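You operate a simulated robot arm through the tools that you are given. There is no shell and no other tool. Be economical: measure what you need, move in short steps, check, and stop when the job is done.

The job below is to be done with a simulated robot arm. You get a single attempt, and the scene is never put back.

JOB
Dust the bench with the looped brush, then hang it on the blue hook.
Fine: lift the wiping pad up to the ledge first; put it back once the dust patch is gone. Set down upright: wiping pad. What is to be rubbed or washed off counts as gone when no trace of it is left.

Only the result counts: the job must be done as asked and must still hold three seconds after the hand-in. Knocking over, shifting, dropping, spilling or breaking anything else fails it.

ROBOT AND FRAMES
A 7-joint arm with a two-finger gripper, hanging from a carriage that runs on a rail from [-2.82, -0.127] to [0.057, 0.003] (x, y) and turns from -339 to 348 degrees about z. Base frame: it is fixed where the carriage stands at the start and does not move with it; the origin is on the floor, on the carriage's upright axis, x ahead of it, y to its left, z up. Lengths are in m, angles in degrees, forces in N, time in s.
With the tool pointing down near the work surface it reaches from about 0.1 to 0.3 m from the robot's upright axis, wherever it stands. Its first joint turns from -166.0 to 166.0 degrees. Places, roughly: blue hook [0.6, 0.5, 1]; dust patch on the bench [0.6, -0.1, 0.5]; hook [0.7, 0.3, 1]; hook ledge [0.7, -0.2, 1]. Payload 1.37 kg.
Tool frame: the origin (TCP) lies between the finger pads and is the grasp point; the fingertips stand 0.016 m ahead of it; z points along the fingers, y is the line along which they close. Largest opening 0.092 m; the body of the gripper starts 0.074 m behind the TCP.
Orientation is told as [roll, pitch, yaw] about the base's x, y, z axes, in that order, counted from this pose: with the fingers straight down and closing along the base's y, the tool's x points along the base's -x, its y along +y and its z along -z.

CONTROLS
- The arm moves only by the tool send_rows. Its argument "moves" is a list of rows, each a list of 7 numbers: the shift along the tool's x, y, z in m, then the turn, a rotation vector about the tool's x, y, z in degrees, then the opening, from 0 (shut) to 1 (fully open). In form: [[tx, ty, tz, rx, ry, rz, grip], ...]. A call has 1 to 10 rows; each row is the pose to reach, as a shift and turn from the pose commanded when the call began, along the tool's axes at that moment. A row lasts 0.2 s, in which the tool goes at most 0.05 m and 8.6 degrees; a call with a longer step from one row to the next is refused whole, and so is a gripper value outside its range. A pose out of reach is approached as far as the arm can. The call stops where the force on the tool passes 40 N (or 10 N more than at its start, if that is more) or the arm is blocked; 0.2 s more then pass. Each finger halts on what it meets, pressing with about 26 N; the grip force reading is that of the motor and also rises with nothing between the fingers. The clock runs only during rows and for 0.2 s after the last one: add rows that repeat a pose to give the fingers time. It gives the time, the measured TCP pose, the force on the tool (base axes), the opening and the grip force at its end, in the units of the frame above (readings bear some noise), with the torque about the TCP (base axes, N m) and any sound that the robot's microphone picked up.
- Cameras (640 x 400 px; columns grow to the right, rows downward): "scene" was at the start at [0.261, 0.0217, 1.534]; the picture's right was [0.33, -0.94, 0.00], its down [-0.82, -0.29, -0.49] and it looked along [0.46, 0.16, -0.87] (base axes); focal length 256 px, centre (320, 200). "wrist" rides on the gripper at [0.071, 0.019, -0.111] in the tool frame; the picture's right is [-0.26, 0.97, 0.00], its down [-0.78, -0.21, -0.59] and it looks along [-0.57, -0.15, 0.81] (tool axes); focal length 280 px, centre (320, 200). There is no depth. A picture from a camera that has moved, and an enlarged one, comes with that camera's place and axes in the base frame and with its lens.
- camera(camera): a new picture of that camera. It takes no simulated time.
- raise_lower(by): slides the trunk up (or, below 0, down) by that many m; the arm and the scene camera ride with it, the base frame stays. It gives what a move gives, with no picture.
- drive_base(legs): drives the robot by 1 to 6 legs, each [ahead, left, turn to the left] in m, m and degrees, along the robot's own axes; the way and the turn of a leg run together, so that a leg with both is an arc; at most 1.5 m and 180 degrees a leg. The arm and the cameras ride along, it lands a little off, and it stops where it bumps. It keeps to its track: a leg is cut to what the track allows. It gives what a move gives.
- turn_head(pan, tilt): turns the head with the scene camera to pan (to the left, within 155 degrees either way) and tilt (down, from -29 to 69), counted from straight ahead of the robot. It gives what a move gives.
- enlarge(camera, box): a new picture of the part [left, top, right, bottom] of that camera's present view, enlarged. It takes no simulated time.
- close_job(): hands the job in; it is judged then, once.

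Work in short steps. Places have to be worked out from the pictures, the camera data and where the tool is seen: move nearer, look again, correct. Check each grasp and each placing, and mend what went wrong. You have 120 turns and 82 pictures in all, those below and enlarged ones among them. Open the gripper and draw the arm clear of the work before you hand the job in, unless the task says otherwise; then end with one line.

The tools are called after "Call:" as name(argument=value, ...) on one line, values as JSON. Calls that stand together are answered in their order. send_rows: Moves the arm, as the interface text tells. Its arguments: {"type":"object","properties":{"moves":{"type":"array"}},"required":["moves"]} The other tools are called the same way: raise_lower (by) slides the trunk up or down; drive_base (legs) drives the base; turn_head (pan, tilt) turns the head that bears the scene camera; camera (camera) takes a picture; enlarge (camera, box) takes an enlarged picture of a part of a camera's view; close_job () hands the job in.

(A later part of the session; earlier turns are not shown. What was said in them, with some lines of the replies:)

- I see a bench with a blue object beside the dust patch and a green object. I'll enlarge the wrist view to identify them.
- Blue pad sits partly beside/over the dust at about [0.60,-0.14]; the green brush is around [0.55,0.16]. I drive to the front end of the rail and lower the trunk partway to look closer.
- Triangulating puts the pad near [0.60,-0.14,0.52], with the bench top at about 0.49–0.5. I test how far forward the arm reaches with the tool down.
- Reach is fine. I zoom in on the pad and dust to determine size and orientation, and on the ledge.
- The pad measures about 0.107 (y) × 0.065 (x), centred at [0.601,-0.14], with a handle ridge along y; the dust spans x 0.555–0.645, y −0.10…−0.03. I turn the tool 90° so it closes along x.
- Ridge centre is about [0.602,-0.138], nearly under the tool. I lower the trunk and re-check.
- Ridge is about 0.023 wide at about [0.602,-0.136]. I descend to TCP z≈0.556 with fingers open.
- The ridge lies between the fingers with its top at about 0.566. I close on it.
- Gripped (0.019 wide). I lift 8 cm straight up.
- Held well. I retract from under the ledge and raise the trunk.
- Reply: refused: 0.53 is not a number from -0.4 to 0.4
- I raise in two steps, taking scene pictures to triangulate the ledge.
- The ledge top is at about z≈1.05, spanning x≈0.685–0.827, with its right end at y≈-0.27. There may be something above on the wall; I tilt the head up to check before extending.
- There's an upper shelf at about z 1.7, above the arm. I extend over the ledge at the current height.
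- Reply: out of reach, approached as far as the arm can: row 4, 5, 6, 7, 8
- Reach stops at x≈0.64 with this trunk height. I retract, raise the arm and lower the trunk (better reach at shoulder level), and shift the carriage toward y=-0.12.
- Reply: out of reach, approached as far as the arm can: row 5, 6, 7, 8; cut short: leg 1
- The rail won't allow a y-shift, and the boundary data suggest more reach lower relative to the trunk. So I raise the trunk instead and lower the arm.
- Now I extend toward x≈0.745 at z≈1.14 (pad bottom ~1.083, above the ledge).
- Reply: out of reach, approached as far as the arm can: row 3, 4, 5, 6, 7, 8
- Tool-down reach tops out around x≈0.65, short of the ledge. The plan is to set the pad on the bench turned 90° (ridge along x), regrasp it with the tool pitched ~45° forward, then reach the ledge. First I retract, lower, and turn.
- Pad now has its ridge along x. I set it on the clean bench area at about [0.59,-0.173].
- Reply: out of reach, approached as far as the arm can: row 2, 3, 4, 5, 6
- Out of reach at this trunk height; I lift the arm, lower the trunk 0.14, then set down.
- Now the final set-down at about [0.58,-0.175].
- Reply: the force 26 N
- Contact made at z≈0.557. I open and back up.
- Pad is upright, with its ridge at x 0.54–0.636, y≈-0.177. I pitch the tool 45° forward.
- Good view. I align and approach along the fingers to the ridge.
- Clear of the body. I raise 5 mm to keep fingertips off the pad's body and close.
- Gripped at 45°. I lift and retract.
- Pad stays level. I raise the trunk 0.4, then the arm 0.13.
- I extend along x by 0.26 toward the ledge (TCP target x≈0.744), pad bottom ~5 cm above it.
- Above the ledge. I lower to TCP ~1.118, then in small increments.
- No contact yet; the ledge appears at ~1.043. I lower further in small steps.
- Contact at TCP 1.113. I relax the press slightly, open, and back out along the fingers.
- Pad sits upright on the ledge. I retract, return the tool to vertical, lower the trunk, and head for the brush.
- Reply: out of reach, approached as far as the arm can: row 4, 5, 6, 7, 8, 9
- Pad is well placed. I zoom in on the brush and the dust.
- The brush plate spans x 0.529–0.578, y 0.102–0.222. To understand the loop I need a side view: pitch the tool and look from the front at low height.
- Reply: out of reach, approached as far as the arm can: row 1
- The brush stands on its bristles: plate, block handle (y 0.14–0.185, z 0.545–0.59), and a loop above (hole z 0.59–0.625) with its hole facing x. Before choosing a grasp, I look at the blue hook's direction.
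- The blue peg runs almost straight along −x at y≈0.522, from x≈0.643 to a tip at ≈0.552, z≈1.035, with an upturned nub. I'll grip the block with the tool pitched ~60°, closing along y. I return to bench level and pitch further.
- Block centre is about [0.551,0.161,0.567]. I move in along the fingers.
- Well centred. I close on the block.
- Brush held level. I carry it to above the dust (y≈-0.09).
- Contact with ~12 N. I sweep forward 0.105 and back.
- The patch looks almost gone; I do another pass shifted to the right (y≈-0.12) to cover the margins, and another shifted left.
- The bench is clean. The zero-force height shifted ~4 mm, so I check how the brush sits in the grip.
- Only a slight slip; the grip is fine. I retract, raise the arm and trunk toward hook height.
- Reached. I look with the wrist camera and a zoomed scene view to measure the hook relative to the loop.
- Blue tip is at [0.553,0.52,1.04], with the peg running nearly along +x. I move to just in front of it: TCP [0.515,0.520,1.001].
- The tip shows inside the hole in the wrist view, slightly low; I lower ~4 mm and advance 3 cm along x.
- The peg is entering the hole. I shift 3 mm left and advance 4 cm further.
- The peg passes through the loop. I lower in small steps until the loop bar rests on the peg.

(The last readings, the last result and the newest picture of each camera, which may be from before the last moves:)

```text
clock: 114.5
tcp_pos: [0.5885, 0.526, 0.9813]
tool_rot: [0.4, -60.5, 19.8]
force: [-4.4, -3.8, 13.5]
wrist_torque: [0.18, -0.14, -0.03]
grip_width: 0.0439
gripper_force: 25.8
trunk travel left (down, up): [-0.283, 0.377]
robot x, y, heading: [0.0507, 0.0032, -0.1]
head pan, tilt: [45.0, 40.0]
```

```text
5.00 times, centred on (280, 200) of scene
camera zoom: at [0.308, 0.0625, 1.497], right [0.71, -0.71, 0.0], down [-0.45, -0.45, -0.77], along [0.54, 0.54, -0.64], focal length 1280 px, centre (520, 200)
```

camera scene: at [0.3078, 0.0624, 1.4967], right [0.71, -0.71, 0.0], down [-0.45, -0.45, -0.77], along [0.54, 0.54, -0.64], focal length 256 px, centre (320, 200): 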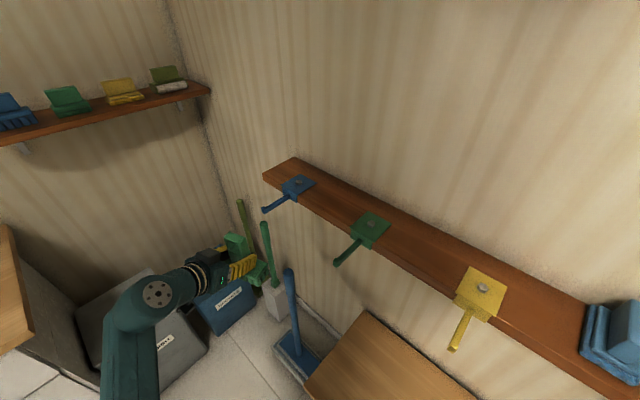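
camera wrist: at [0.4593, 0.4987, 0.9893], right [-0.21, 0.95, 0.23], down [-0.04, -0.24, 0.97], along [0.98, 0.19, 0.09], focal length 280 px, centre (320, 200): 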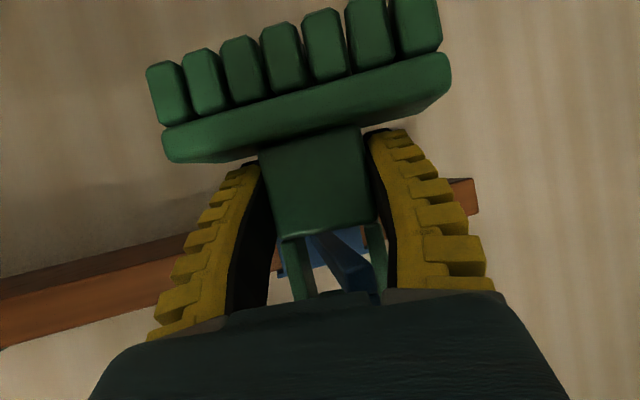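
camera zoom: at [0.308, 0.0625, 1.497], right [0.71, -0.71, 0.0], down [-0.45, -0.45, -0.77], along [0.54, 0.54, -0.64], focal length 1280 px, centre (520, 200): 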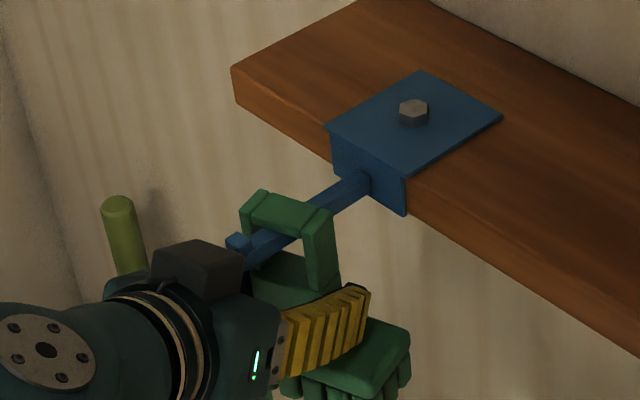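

Loop rests on the peg behind the nub. I relax, open, and withdraw horizontally.

Call:
send_rows(moves=[[-0.0017, 0, -0.001, 0, 0, 0, 0], [-0.0017, 0, -0.001, 0, 0, 0, 0.7], [-0.0017, 0, -0.001, 0, 0, 0, 1], [-0.0017, 0, -0.001, 0, 0, 0, 1], [-0.0017, 0, -0.001, 0, 0, 0, 1], [-0.0017, 0, -0.001, 0, 0, 0, 1]])

Call:
enlarge(camera="scene", box=[230, 160, 330, 240])

Call:
camera(camera="wrist")

```text
clock: 115.9
tcp_pos: [0.5885, 0.5263, 0.9793]
tool_rot: [0.2, -60.3, 20.0]
force: [0.0, 0.2, 0.6]
wrist_torque: [-0.03, -0.01, -0.01]
grip_width: 0.0917
gripper_force: 0.1
trunk travel left (down, up): [-0.283, 0.377]
robot x, y, heading: [0.049, 0.0036, 0.1]
head pan, tilt: [45.0, 40.0]
```

```text
5.00 times, centred on (280, 200) of scene
camera zoom: at [0.3078, 0.0623, 1.4967], right [0.71, -0.71, 0.0], down [-0.45, -0.45, -0.77], along [0.54, 0.54, -0.64], focal length 1280 px, centre (520, 200)
```

zoom: 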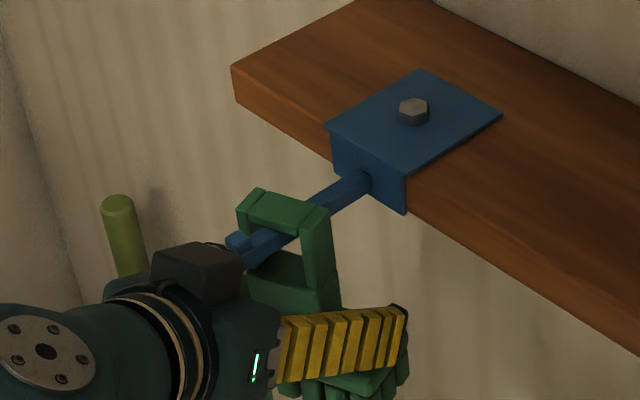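

```text
15 pictures are left
camera wrist: at [0.4581, 0.4984, 0.9723], right [-0.21, 0.95, 0.23], down [-0.04, -0.24, 0.97], along [0.98, 0.19, 0.09], focal length 280 px, centre (320, 200)
```

wrist: 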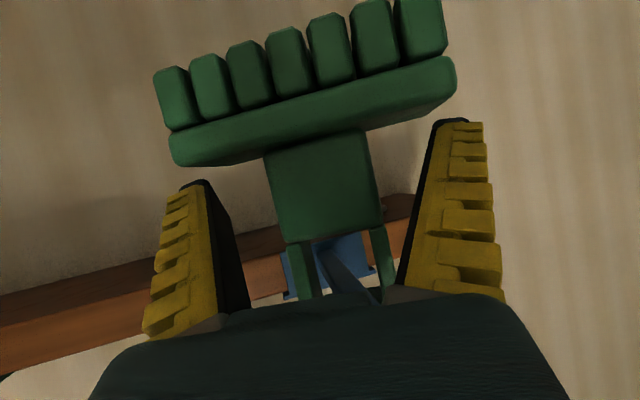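

Brush hangs on its own. I withdraw straight back slowly.

Call:
send_rows(moves=[[0.0075, 0, -0.013, 0, 0, 0, 1], [0.0149, 0, -0.026, 0, 0, 0, 1], [0.0249, 0, -0.0434, 0, 0, 0, 1], [0.0373, 0, -0.0651, 0, 0, 0, 1], [0.0522, 0, -0.0911, 0, 0, 0, 1], [0.0671, 0, -0.1172, 0, 0, 0, 1], [0.0745, 0, -0.1302, 0, 0, 0, 1]])

Call:
enlarge(camera="scene", box=[200, 140, 360, 260])

```text
clock: 117.5
tcp_pos: [0.4468, 0.4745, 0.978]
tool_rot: [0.1, -60.3, 20.0]
force: [0.5, -0.3, 0.0]
wrist_torque: [0.0, -0.01, 0.02]
grip_width: 0.092
gripper_force: 0.1
trunk travel left (down, up): [-0.283, 0.377]
robot x, y, heading: [0.0482, -0.0001, 0.2]
head pan, tilt: [45.0, 40.0]
```

```text
3.33 times, centred on (280, 200) of scene
camera zoom: at [0.3078, 0.0623, 1.4967], right [0.71, -0.71, 0.0], down [-0.45, -0.45, -0.77], along [0.54, 0.54, -0.64], focal length 853 px, centre (453, 200)
```

zoom: 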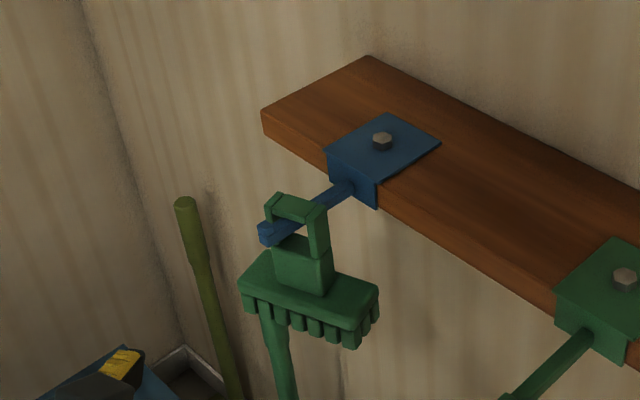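

Brush hangs securely on the blue hook. Now back to the pad: move to y≈0.07 while undoing the yaw.

Call:
send_rows(moves=[[0.0068, -0.0376, -0.0119, 0, 0, 0, 1], [0.0136, -0.0752, -0.0237, 2.9, 0, 1.65, 1], [0.0204, -0.1128, -0.0356, 5.8, 0, 3.3, 1], [0.0272, -0.1504, -0.0475, 8.7, 0, 4.95, 1], [0.034, -0.188, -0.0594, 11.6, 0, 6.6, 1], [0.0408, -0.2256, -0.0712, 14.5, 0, 8.25, 1], [0.0476, -0.2632, -0.0831, 17.4, 0, 9.9, 1], [0.0544, -0.3008, -0.095, 17.4, 0, 9.9, 1], [0.0612, -0.3384, -0.1068, 17.4, 0, 9.9, 1], [0.068, -0.376, -0.1187, 17.4, 0, 9.9, 1]])

Call:
raise_lower(by=0.12)

```text
clock: 119.7
tcp_pos: [0.4465, 0.0719, 0.9767]
tool_rot: [0.2, -60.4, 0.0]
force: [0.4, -0.7, -0.4]
wrist_torque: [-0.01, -0.01, -0.01]
grip_width: 0.0918
gripper_force: 0.0
trunk travel left (down, up): [-0.283, 0.377]
robot x, y, heading: [0.052, -0.0009, 0.0]
head pan, tilt: [45.0, 40.0]
```

```text
clock: 121.2
tcp_pos: [0.4457, 0.0727, 1.0969]
tool_rot: [0.1, -60.3, 0.1]
force: [0.1, -0.3, -1.0]
wrist_torque: [0.0, -0.02, 0.0]
grip_width: 0.0919
gripper_force: 0.1
trunk travel left (down, up): [-0.403, 0.257]
robot x, y, heading: [0.0487, 0.0015, -0.2]
head pan, tilt: [45.0, 40.0]
```

Call:
send_rows(moves=[[-0.015, -0.04, -0.008, 0, 2.55, 0, 1], [-0.03, -0.08, -0.017, 0, 5.1, 0, 1], [-0.045, -0.12, -0.025, 0, 7.65, 0, 1], [-0.06, -0.16, -0.034, 0, 10.2, 0, 1], [-0.075, -0.2, -0.043, 0, 12.75, 0, 1], [-0.087, -0.219, -0.05, 0, 15.3, 0, 1], [-0.087, -0.219, -0.05, 0, 15.3, 0, 1]])

Call:
turn_head(pan=5, tilt=45)

Call:
camera(camera="wrist")

```text
clock: 122.8
tcp_pos: [0.4485, -0.1446, 1.1997]
tool_rot: [0.0, -44.9, 0.1]
force: [0.4, -0.5, -0.2]
wrist_torque: [0.03, 0.03, -0.01]
grip_width: 0.092
gripper_force: 0.0
trunk travel left (down, up): [-0.403, 0.257]
robot x, y, heading: [0.0497, 0.0037, -0.2]
head pan, tilt: [45.0, 40.0]
```

```text
clock: 123.9
tcp_pos: [0.4483, -0.143, 1.1994]
tool_rot: [0.0, -44.9, 0.1]
force: [-0.2, 0.1, 0.0]
wrist_torque: [-0.02, 0.04, 0.0]
grip_width: 0.0916
gripper_force: 0.0
trunk travel left (down, up): [-0.403, 0.257]
robot x, y, heading: [0.0483, -0.0022, 0.1]
head pan, tilt: [5.0, 45.0]
```

```text
13 pictures are left
camera wrist: at [0.3194, -0.1242, 1.2277], right [0.18, 0.97, 0.19], down [0.14, -0.21, 0.97], along [0.97, -0.15, -0.17], focal length 280 px, centre (320, 200)
```

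wrist: 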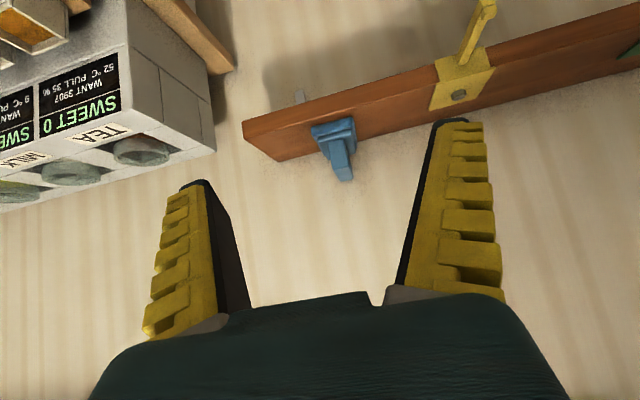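

Pad is where I left it. I go to the pre-grasp point, then in along the fingers.

Call:
send_rows(moves=[[-0.03, -0.001, 0.026, 0, 0, 0, 1], [-0.06, -0.002, 0.052, 0, 0, 0, 1], [-0.09, -0.003, 0.078, 0, 0, 0, 1], [-0.12, -0.003, 0.104, 0, 0, 0, 1], [-0.15, -0.003, 0.129, 0, 0, 0, 1], [-0.15, -0.003, 0.129, 0, 0, 0, 1]])

Call:
camera(camera="wrist")

```text
clock: 125.3
tcp_pos: [0.6422, -0.1493, 1.2145]
tool_rot: [0.1, -45.1, 0.0]
force: [-0.5, -0.3, -0.4]
wrist_torque: [-0.01, 0.0, 0.01]
grip_width: 0.0917
gripper_force: 0.1
trunk travel left (down, up): [-0.403, 0.257]
robot x, y, heading: [0.049, 0.0054, -0.1]
head pan, tilt: [5.0, 45.0]
```

```text
12 pictures are left
camera wrist: at [0.5139, -0.1289, 1.2413], right [0.18, 0.97, 0.19], down [0.14, -0.21, 0.97], along [0.97, -0.15, -0.17], focal length 280 px, centre (320, 200)
```

wrist: 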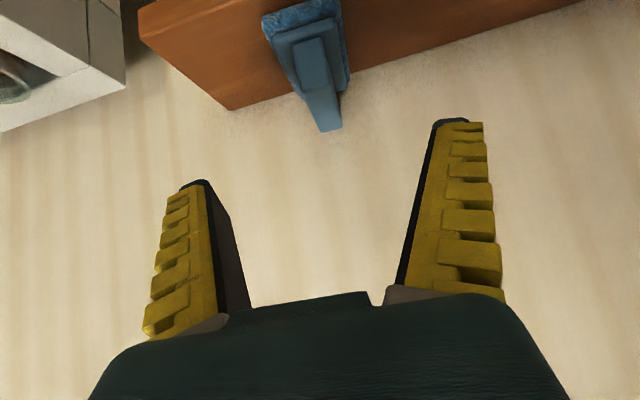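

Aligned (ridge y≈-0.146). I slide in and stop before closing.

Call:
send_rows(moves=[[-0.001, 0.0015, 0.04, 0, 0, 0, 1], [-0.001, 0.0015, 0.08, 0, 0, 0, 1], [-0.001, 0.0015, 0.11, 0, 0, 0, 1], [-0.001, 0.0015, 0.13, 0, 0, 0, 1], [-0.001, 0.0015, 0.139, 0, 0, 0, 1], [-0.001, 0.0015, 0.139, 0, 0, 0, 1]])

Call:
camera(camera="wrist")

```text
clock: 126.7
tcp_pos: [0.7431, -0.146, 1.1145]
tool_rot: [0.0, -45.0, 0.0]
force: [0.0, -0.8, -1.0]
wrist_torque: [0.01, 0.01, 0.01]
grip_width: 0.092
gripper_force: 0.1
trunk travel left (down, up): [-0.403, 0.257]
robot x, y, heading: [0.0506, 0.0052, -0.0]
head pan, tilt: [5.0, 45.0]
```

```text
11 pictures are left
camera wrist: at [0.6143, -0.1268, 1.1422], right [0.18, 0.97, 0.19], down [0.14, -0.21, 0.97], along [0.97, -0.15, -0.17], focal length 280 px, centre (320, 200)
```

wrist: 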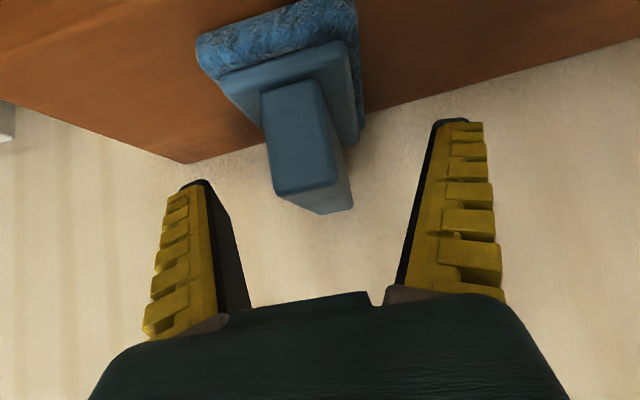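

Same relative pose as before. I close and lift 6 cm, then retract.

Call:
send_rows(moves=[[0, 0, 0, 0, 0, 0, 0], [0, 0, 0, 0, 0, 0, 0], [0, 0, 0, 0, 0, 0, 0], [0, 0, 0, 0, 0, 0, 0], [0, 0, 0, 0, 0, 0, 0], [-0.014, 0, -0.014, 0, 0, 0, 0], [-0.035, 0, -0.035, 0, 0, 0, 0], [-0.035, 0, -0.035, 0, 0, 0, 0]])

Call:
camera(camera="wrist")

```text
clock: 128.5
tcp_pos: [0.7399, -0.1457, 1.1629]
tool_rot: [0.0, -44.9, 0.0]
force: [0.6, 0.2, -1.3]
wrist_torque: [0.02, 0.01, 0.02]
grip_width: 0.0161
gripper_force: 26.5
trunk travel left (down, up): [-0.403, 0.257]
robot x, y, heading: [0.0471, 0.0035, -0.0]
head pan, tilt: [5.0, 45.0]
```

```text
10 pictures are left
camera wrist: at [0.6122, -0.1272, 1.19], right [0.18, 0.97, 0.19], down [0.14, -0.21, 0.97], along [0.97, -0.15, -0.17], focal length 280 px, centre (320, 200)
```

wrist: 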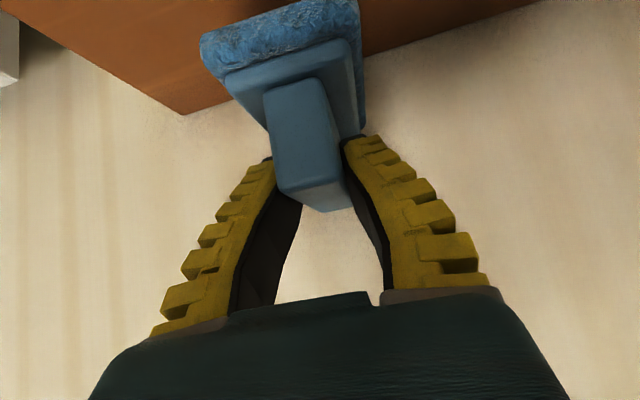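

Held. I retract from the ledge and lower the trunk to the bench.

Call:
send_rows(moves=[[0.03, 0, -0.03, 0, 0, 0, 0], [0.06, 0, -0.06, 0, 0, 0, 0], [0.09, 0, -0.09, 0, 0, 0, 0], [0.12, 0, -0.12, 0, 0, 0, 0], [0.15, 0, -0.15, 0, 0, 0, 0], [0.18, 0, -0.18, 0, 0, 0, 0], [0.18, 0, -0.18, 0, 0, 0, 0]])

Call:
raise_lower(by=-0.4)

Call:
send_rows(moves=[[0, 0, 0, 6, 0, 6, 0], [0, 0, 0, 12, 0, 12, 0], [0, 0, 0, 18, 0, 18, 0], [0, 0, 0, 24, 0, 24, 0], [0, 0, 0, 30, 0, 30, 0], [-0.01, 0, 0.01, 36, 0, 36, 0], [-0.02, 0, 0.02, 42, 0, 42, 0], [-0.03, 0, 0.03, 48, 0, 48, 0], [-0.04, 0, 0.04, 54, 0, 54, 0], [-0.05, 0, 0.05, 60, 0, 60, 0]])

```text
clock: 130.1
tcp_pos: [0.4889, -0.1471, 1.1645]
tool_rot: [0.0, -45.0, 0.1]
force: [0.2, -0.2, -0.7]
wrist_torque: [0.01, -0.01, 0.03]
grip_width: 0.0169
gripper_force: 26.5
trunk travel left (down, up): [-0.403, 0.257]
robot x, y, heading: [0.0529, -0.0001, 0.0]
head pan, tilt: [5.0, 45.0]
```

```text
clock: 133.9
tcp_pos: [0.489, -0.148, 0.7649]
tool_rot: [0.0, -45.0, 0.0]
force: [0.4, -0.4, -0.4]
wrist_torque: [0.05, 0.0, 0.0]
grip_width: 0.0166
gripper_force: 25.7
trunk travel left (down, up): [-0.003, 0.657]
robot x, y, heading: [0.0468, 0.0024, -0.2]
head pan, tilt: [5.0, 45.0]
```

```text
clock: 136.1
tcp_pos: [0.5623, -0.1473, 0.7646]
tool_rot: [0.1, -45.0, -85.0]
force: [-0.1, -0.1, -0.3]
wrist_torque: [-0.05, 0.06, -0.01]
grip_width: 0.0165
gripper_force: 25.6
trunk travel left (down, up): [-0.003, 0.657]
robot x, y, heading: [0.0488, 0.0006, -0.2]
head pan, tilt: [5.0, 45.0]
```

The turn works. I finish the yaw to -92° and align over the original spot (TCP [0.602,-0.1315]).

Call:
send_rows(moves=[[0.005, 0.02, -0.005, 2.5, 0, 2.5, 0], [0.0087, 0.041, -0.0087, 4.95, 0, 4.95, 0], [0.0087, 0.041, -0.0087, 4.95, 0, 4.95, 0]])

Call:
send_rows(moves=[[0.03, 0, 0.03, 0, 0, 0, 0], [0.06, 0, 0.06, 0, 0, 0, 0], [0.09, 0, 0.09, 0, 0, 0, 0], [0.11, 0, 0.11, 0, 0, 0, 0], [0.11, 0, 0.11, 0, 0, 0, 0]])

Call:
camera(camera="scene")

```text
clock: 136.9
tcp_pos: [0.599, -0.1331, 0.7651]
tool_rot: [-0.1, -45.0, -91.8]
force: [-1.1, 0.6, -0.9]
wrist_torque: [-0.01, -0.06, 0.02]
grip_width: 0.0166
gripper_force: 26.3
trunk travel left (down, up): [-0.003, 0.657]
robot x, y, heading: [0.0481, 0.0046, -0.0]
head pan, tilt: [5.0, 45.0]
```

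```text
clock: 138.1
tcp_pos: [0.6008, -0.1305, 0.6053]
tool_rot: [0.0, -45.0, -91.8]
force: [-0.1, 1.4, -2.0]
wrist_torque: [0.01, 0.0, -0.02]
grip_width: 0.0167
gripper_force: 26.0
trunk travel left (down, up): [-0.003, 0.657]
robot x, y, heading: [0.0513, 0.0013, 0.1]
head pan, tilt: [5.0, 45.0]
```

```text
9 pictures are left
camera scene: at [0.3288, 0.0093, 1.2094], right [0.09, -1.0, 0.0], down [-0.7, -0.06, -0.71], along [0.7, 0.06, -0.71], focal length 256 px, centre (320, 200)
```

scene: 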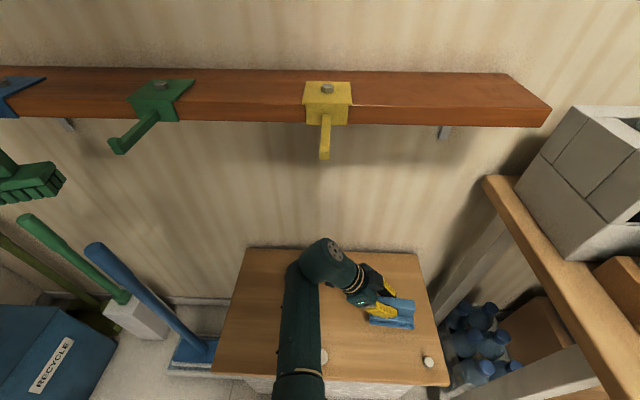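

Good position. I lower to contact in small steps.

Call:
send_rows(moves=[[0.014, 0, 0.014, 0, 0, 0, 0], [0.025, 0, 0.025, 0, 0, 0, 0], [0.0275, 0, 0.0275, 0, 0, 0, 0], [0.029, 0, 0.029, 0, 0, 0, 0], [0.0305, 0, 0.0305, 0, 0, 0, 0]])

```text
clock: 139.3
tcp_pos: [0.6002, -0.1295, 0.5669]
tool_rot: [0.1, -45.0, -91.9]
force: [-2.6, 0.9, 7.3]
wrist_torque: [-0.53, -0.02, -0.12]
grip_width: 0.0172
gripper_force: 26.9
trunk travel left (down, up): [-0.003, 0.657]
robot x, y, heading: [0.0447, -0.0011, 0.0]
head pan, tilt: [5.0, 45.0]
```

First contact; I press ~3 mm more so it seats flat.

Call:
send_rows(moves=[[0.001, 0, 0.001, 0, 0, 0, 0], [0.002, 0, 0.002, 0, 0, 0, 0], [0.002, 0, 0.002, 0, 0, 0, 0]])

Call:
camera(camera="wrist")

```text
clock: 140.1
tcp_pos: [0.5997, -0.1317, 0.5651]
tool_rot: [0.1, -45.2, -91.9]
force: [-8.8, -0.6, 23.8]
wrist_torque: [-0.15, 0.08, -0.08]
grip_width: 0.022
gripper_force: 25.7
trunk travel left (down, up): [-0.003, 0.657]
robot x, y, heading: [0.0488, 0.0023, 0.1]
head pan, tilt: [5.0, 45.0]
```

```text
8 pictures are left
camera wrist: at [0.6235, -0.0037, 0.5925], right [0.96, -0.22, 0.19], down [-0.22, -0.13, 0.97], along [-0.19, -0.97, -0.17], focal length 280 px, centre (320, 200)
```

wrist: 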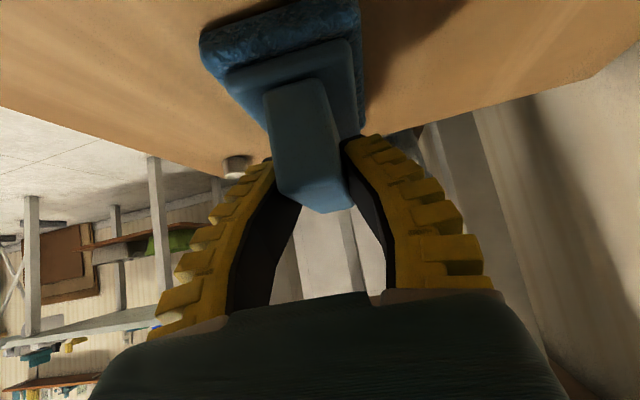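

Seated flat. I relax, open, and back out along the fingers.

Call:
send_rows(moves=[[-0.002, 0, -0.002, 0, 0, 0, 0], [-0.002, 0, -0.002, 0, 0, 0, 1], [-0.002, 0, -0.002, 0, 0, 0, 1], [-0.002, 0, -0.002, 0, 0, 0, 1], [-0.002, 0, -0.002, 0, 0, 0, 1], [-0.003, 0, -0.015, 0, 0, 0, 1], [-0.003, 0, -0.05, 0, 0, 0, 1], [-0.003, 0, -0.09, 0, 0, 0, 1], [-0.003, 0, -0.13, 0, 0, 0, 1], [-0.003, -0.03, -0.15, 0, 0, 0, 1]])

Call:
camera(camera="scene")

```text
clock: 142.3
tcp_pos: [0.5698, -0.0253, 0.6743]
tool_rot: [-0.3, -45.0, -91.6]
force: [-0.4, 0.8, -0.4]
wrist_torque: [-0.01, -0.01, 0.04]
grip_width: 0.0922
gripper_force: 0.0
trunk travel left (down, up): [-0.003, 0.657]
robot x, y, heading: [0.0494, 0.001, 0.1]
head pan, tilt: [5.0, 45.0]
```

```text
7 pictures are left
camera scene: at [0.3274, 0.0092, 1.2091], right [0.09, -1.0, 0.0], down [-0.71, -0.06, -0.71], along [0.7, 0.06, -0.71], focal length 256 px, centre (320, 200)
```

scene: 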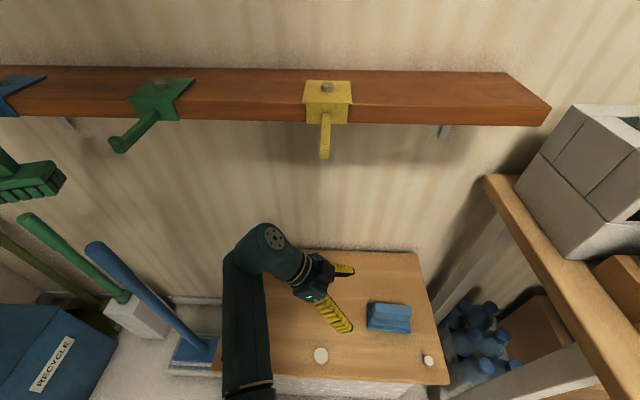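

Pad is upright at its original spot. I draw the arm up and back, and check the final scene.

Call:
send_rows(moves=[[-0.03, 0, -0.03, 0, 0, 0, 1], [-0.06, 0, -0.06, 0, 0, 0, 1], [-0.07, -0.04, -0.07, 0, 0, 0, 1], [-0.07, -0.08, -0.07, 0, 0, 0, 1], [-0.07, -0.12, -0.07, 0, 0, 0, 1], [-0.07, -0.16, -0.07, 0, 0, 0, 1], [-0.07, -0.16, -0.07, 0, 0, 0, 1]])

Call:
enlarge(camera="scene", box=[210, 230, 460, 390])

Call:
turn_head(pan=45, tilt=35)

Call:
camera(camera="scene")

```text
clock: 143.9
tcp_pos: [0.4461, -0.0377, 0.7447]
tool_rot: [-0.1, -45.0, -91.9]
force: [0.5, 0.5, -0.1]
wrist_torque: [0.0, 0.03, -0.01]
grip_width: 0.0921
gripper_force: 0.1
out of reach, approached as far as the arm can: row 5, 6, 7
trunk travel left (down, up): [-0.003, 0.657]
robot x, y, heading: [0.0477, 0.0032, -0.2]
head pan, tilt: [5.0, 45.0]
```

```text
2.50 times, centred on (335, 310) of scene
camera zoom: at [0.3293, 0.0096, 1.2096], right [0.09, -1.0, 0.0], down [-0.7, -0.06, -0.71], along [0.7, 0.06, -0.71], focal length 640 px, centre (282, -75)
```

zoom: 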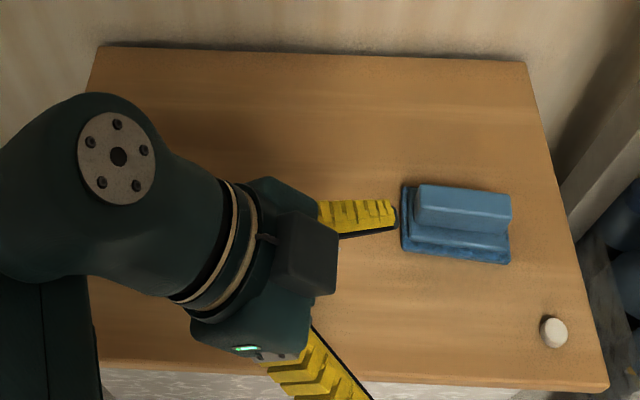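

```text
clock: 145.0
tcp_pos: [0.4455, -0.0367, 0.7445]
tool_rot: [0.1, -45.0, -91.8]
force: [-0.1, -0.6, 0.4]
wrist_torque: [-0.04, 0.0, 0.03]
grip_width: 0.092
gripper_force: 0.0
trunk travel left (down, up): [-0.003, 0.657]
robot x, y, heading: [0.0501, 0.0059, 0.0]
head pan, tilt: [45.0, 35.0]
```

```text
5 pictures are left
camera scene: at [0.31, 0.0644, 1.2242], right [0.71, -0.71, 0.0], down [-0.41, -0.41, -0.82], along [0.58, 0.58, -0.57], focal length 256 px, centre (320, 200)
```

scene: 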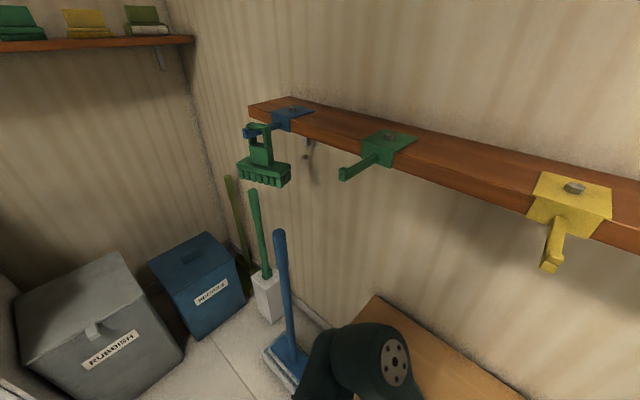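

The brush hangs on the blue hook, the pad is upright in its place, the bench is clean, and the open gripper is clear of the work. I hand in.

Call:
close_job()

```text
The job is handed in.
```

I dusted the bench clean with the looped brush and hung the brush on the blue hook. The wiping pad is upright at its original spot, and I handed the job in with the gripper open and the arm clear.
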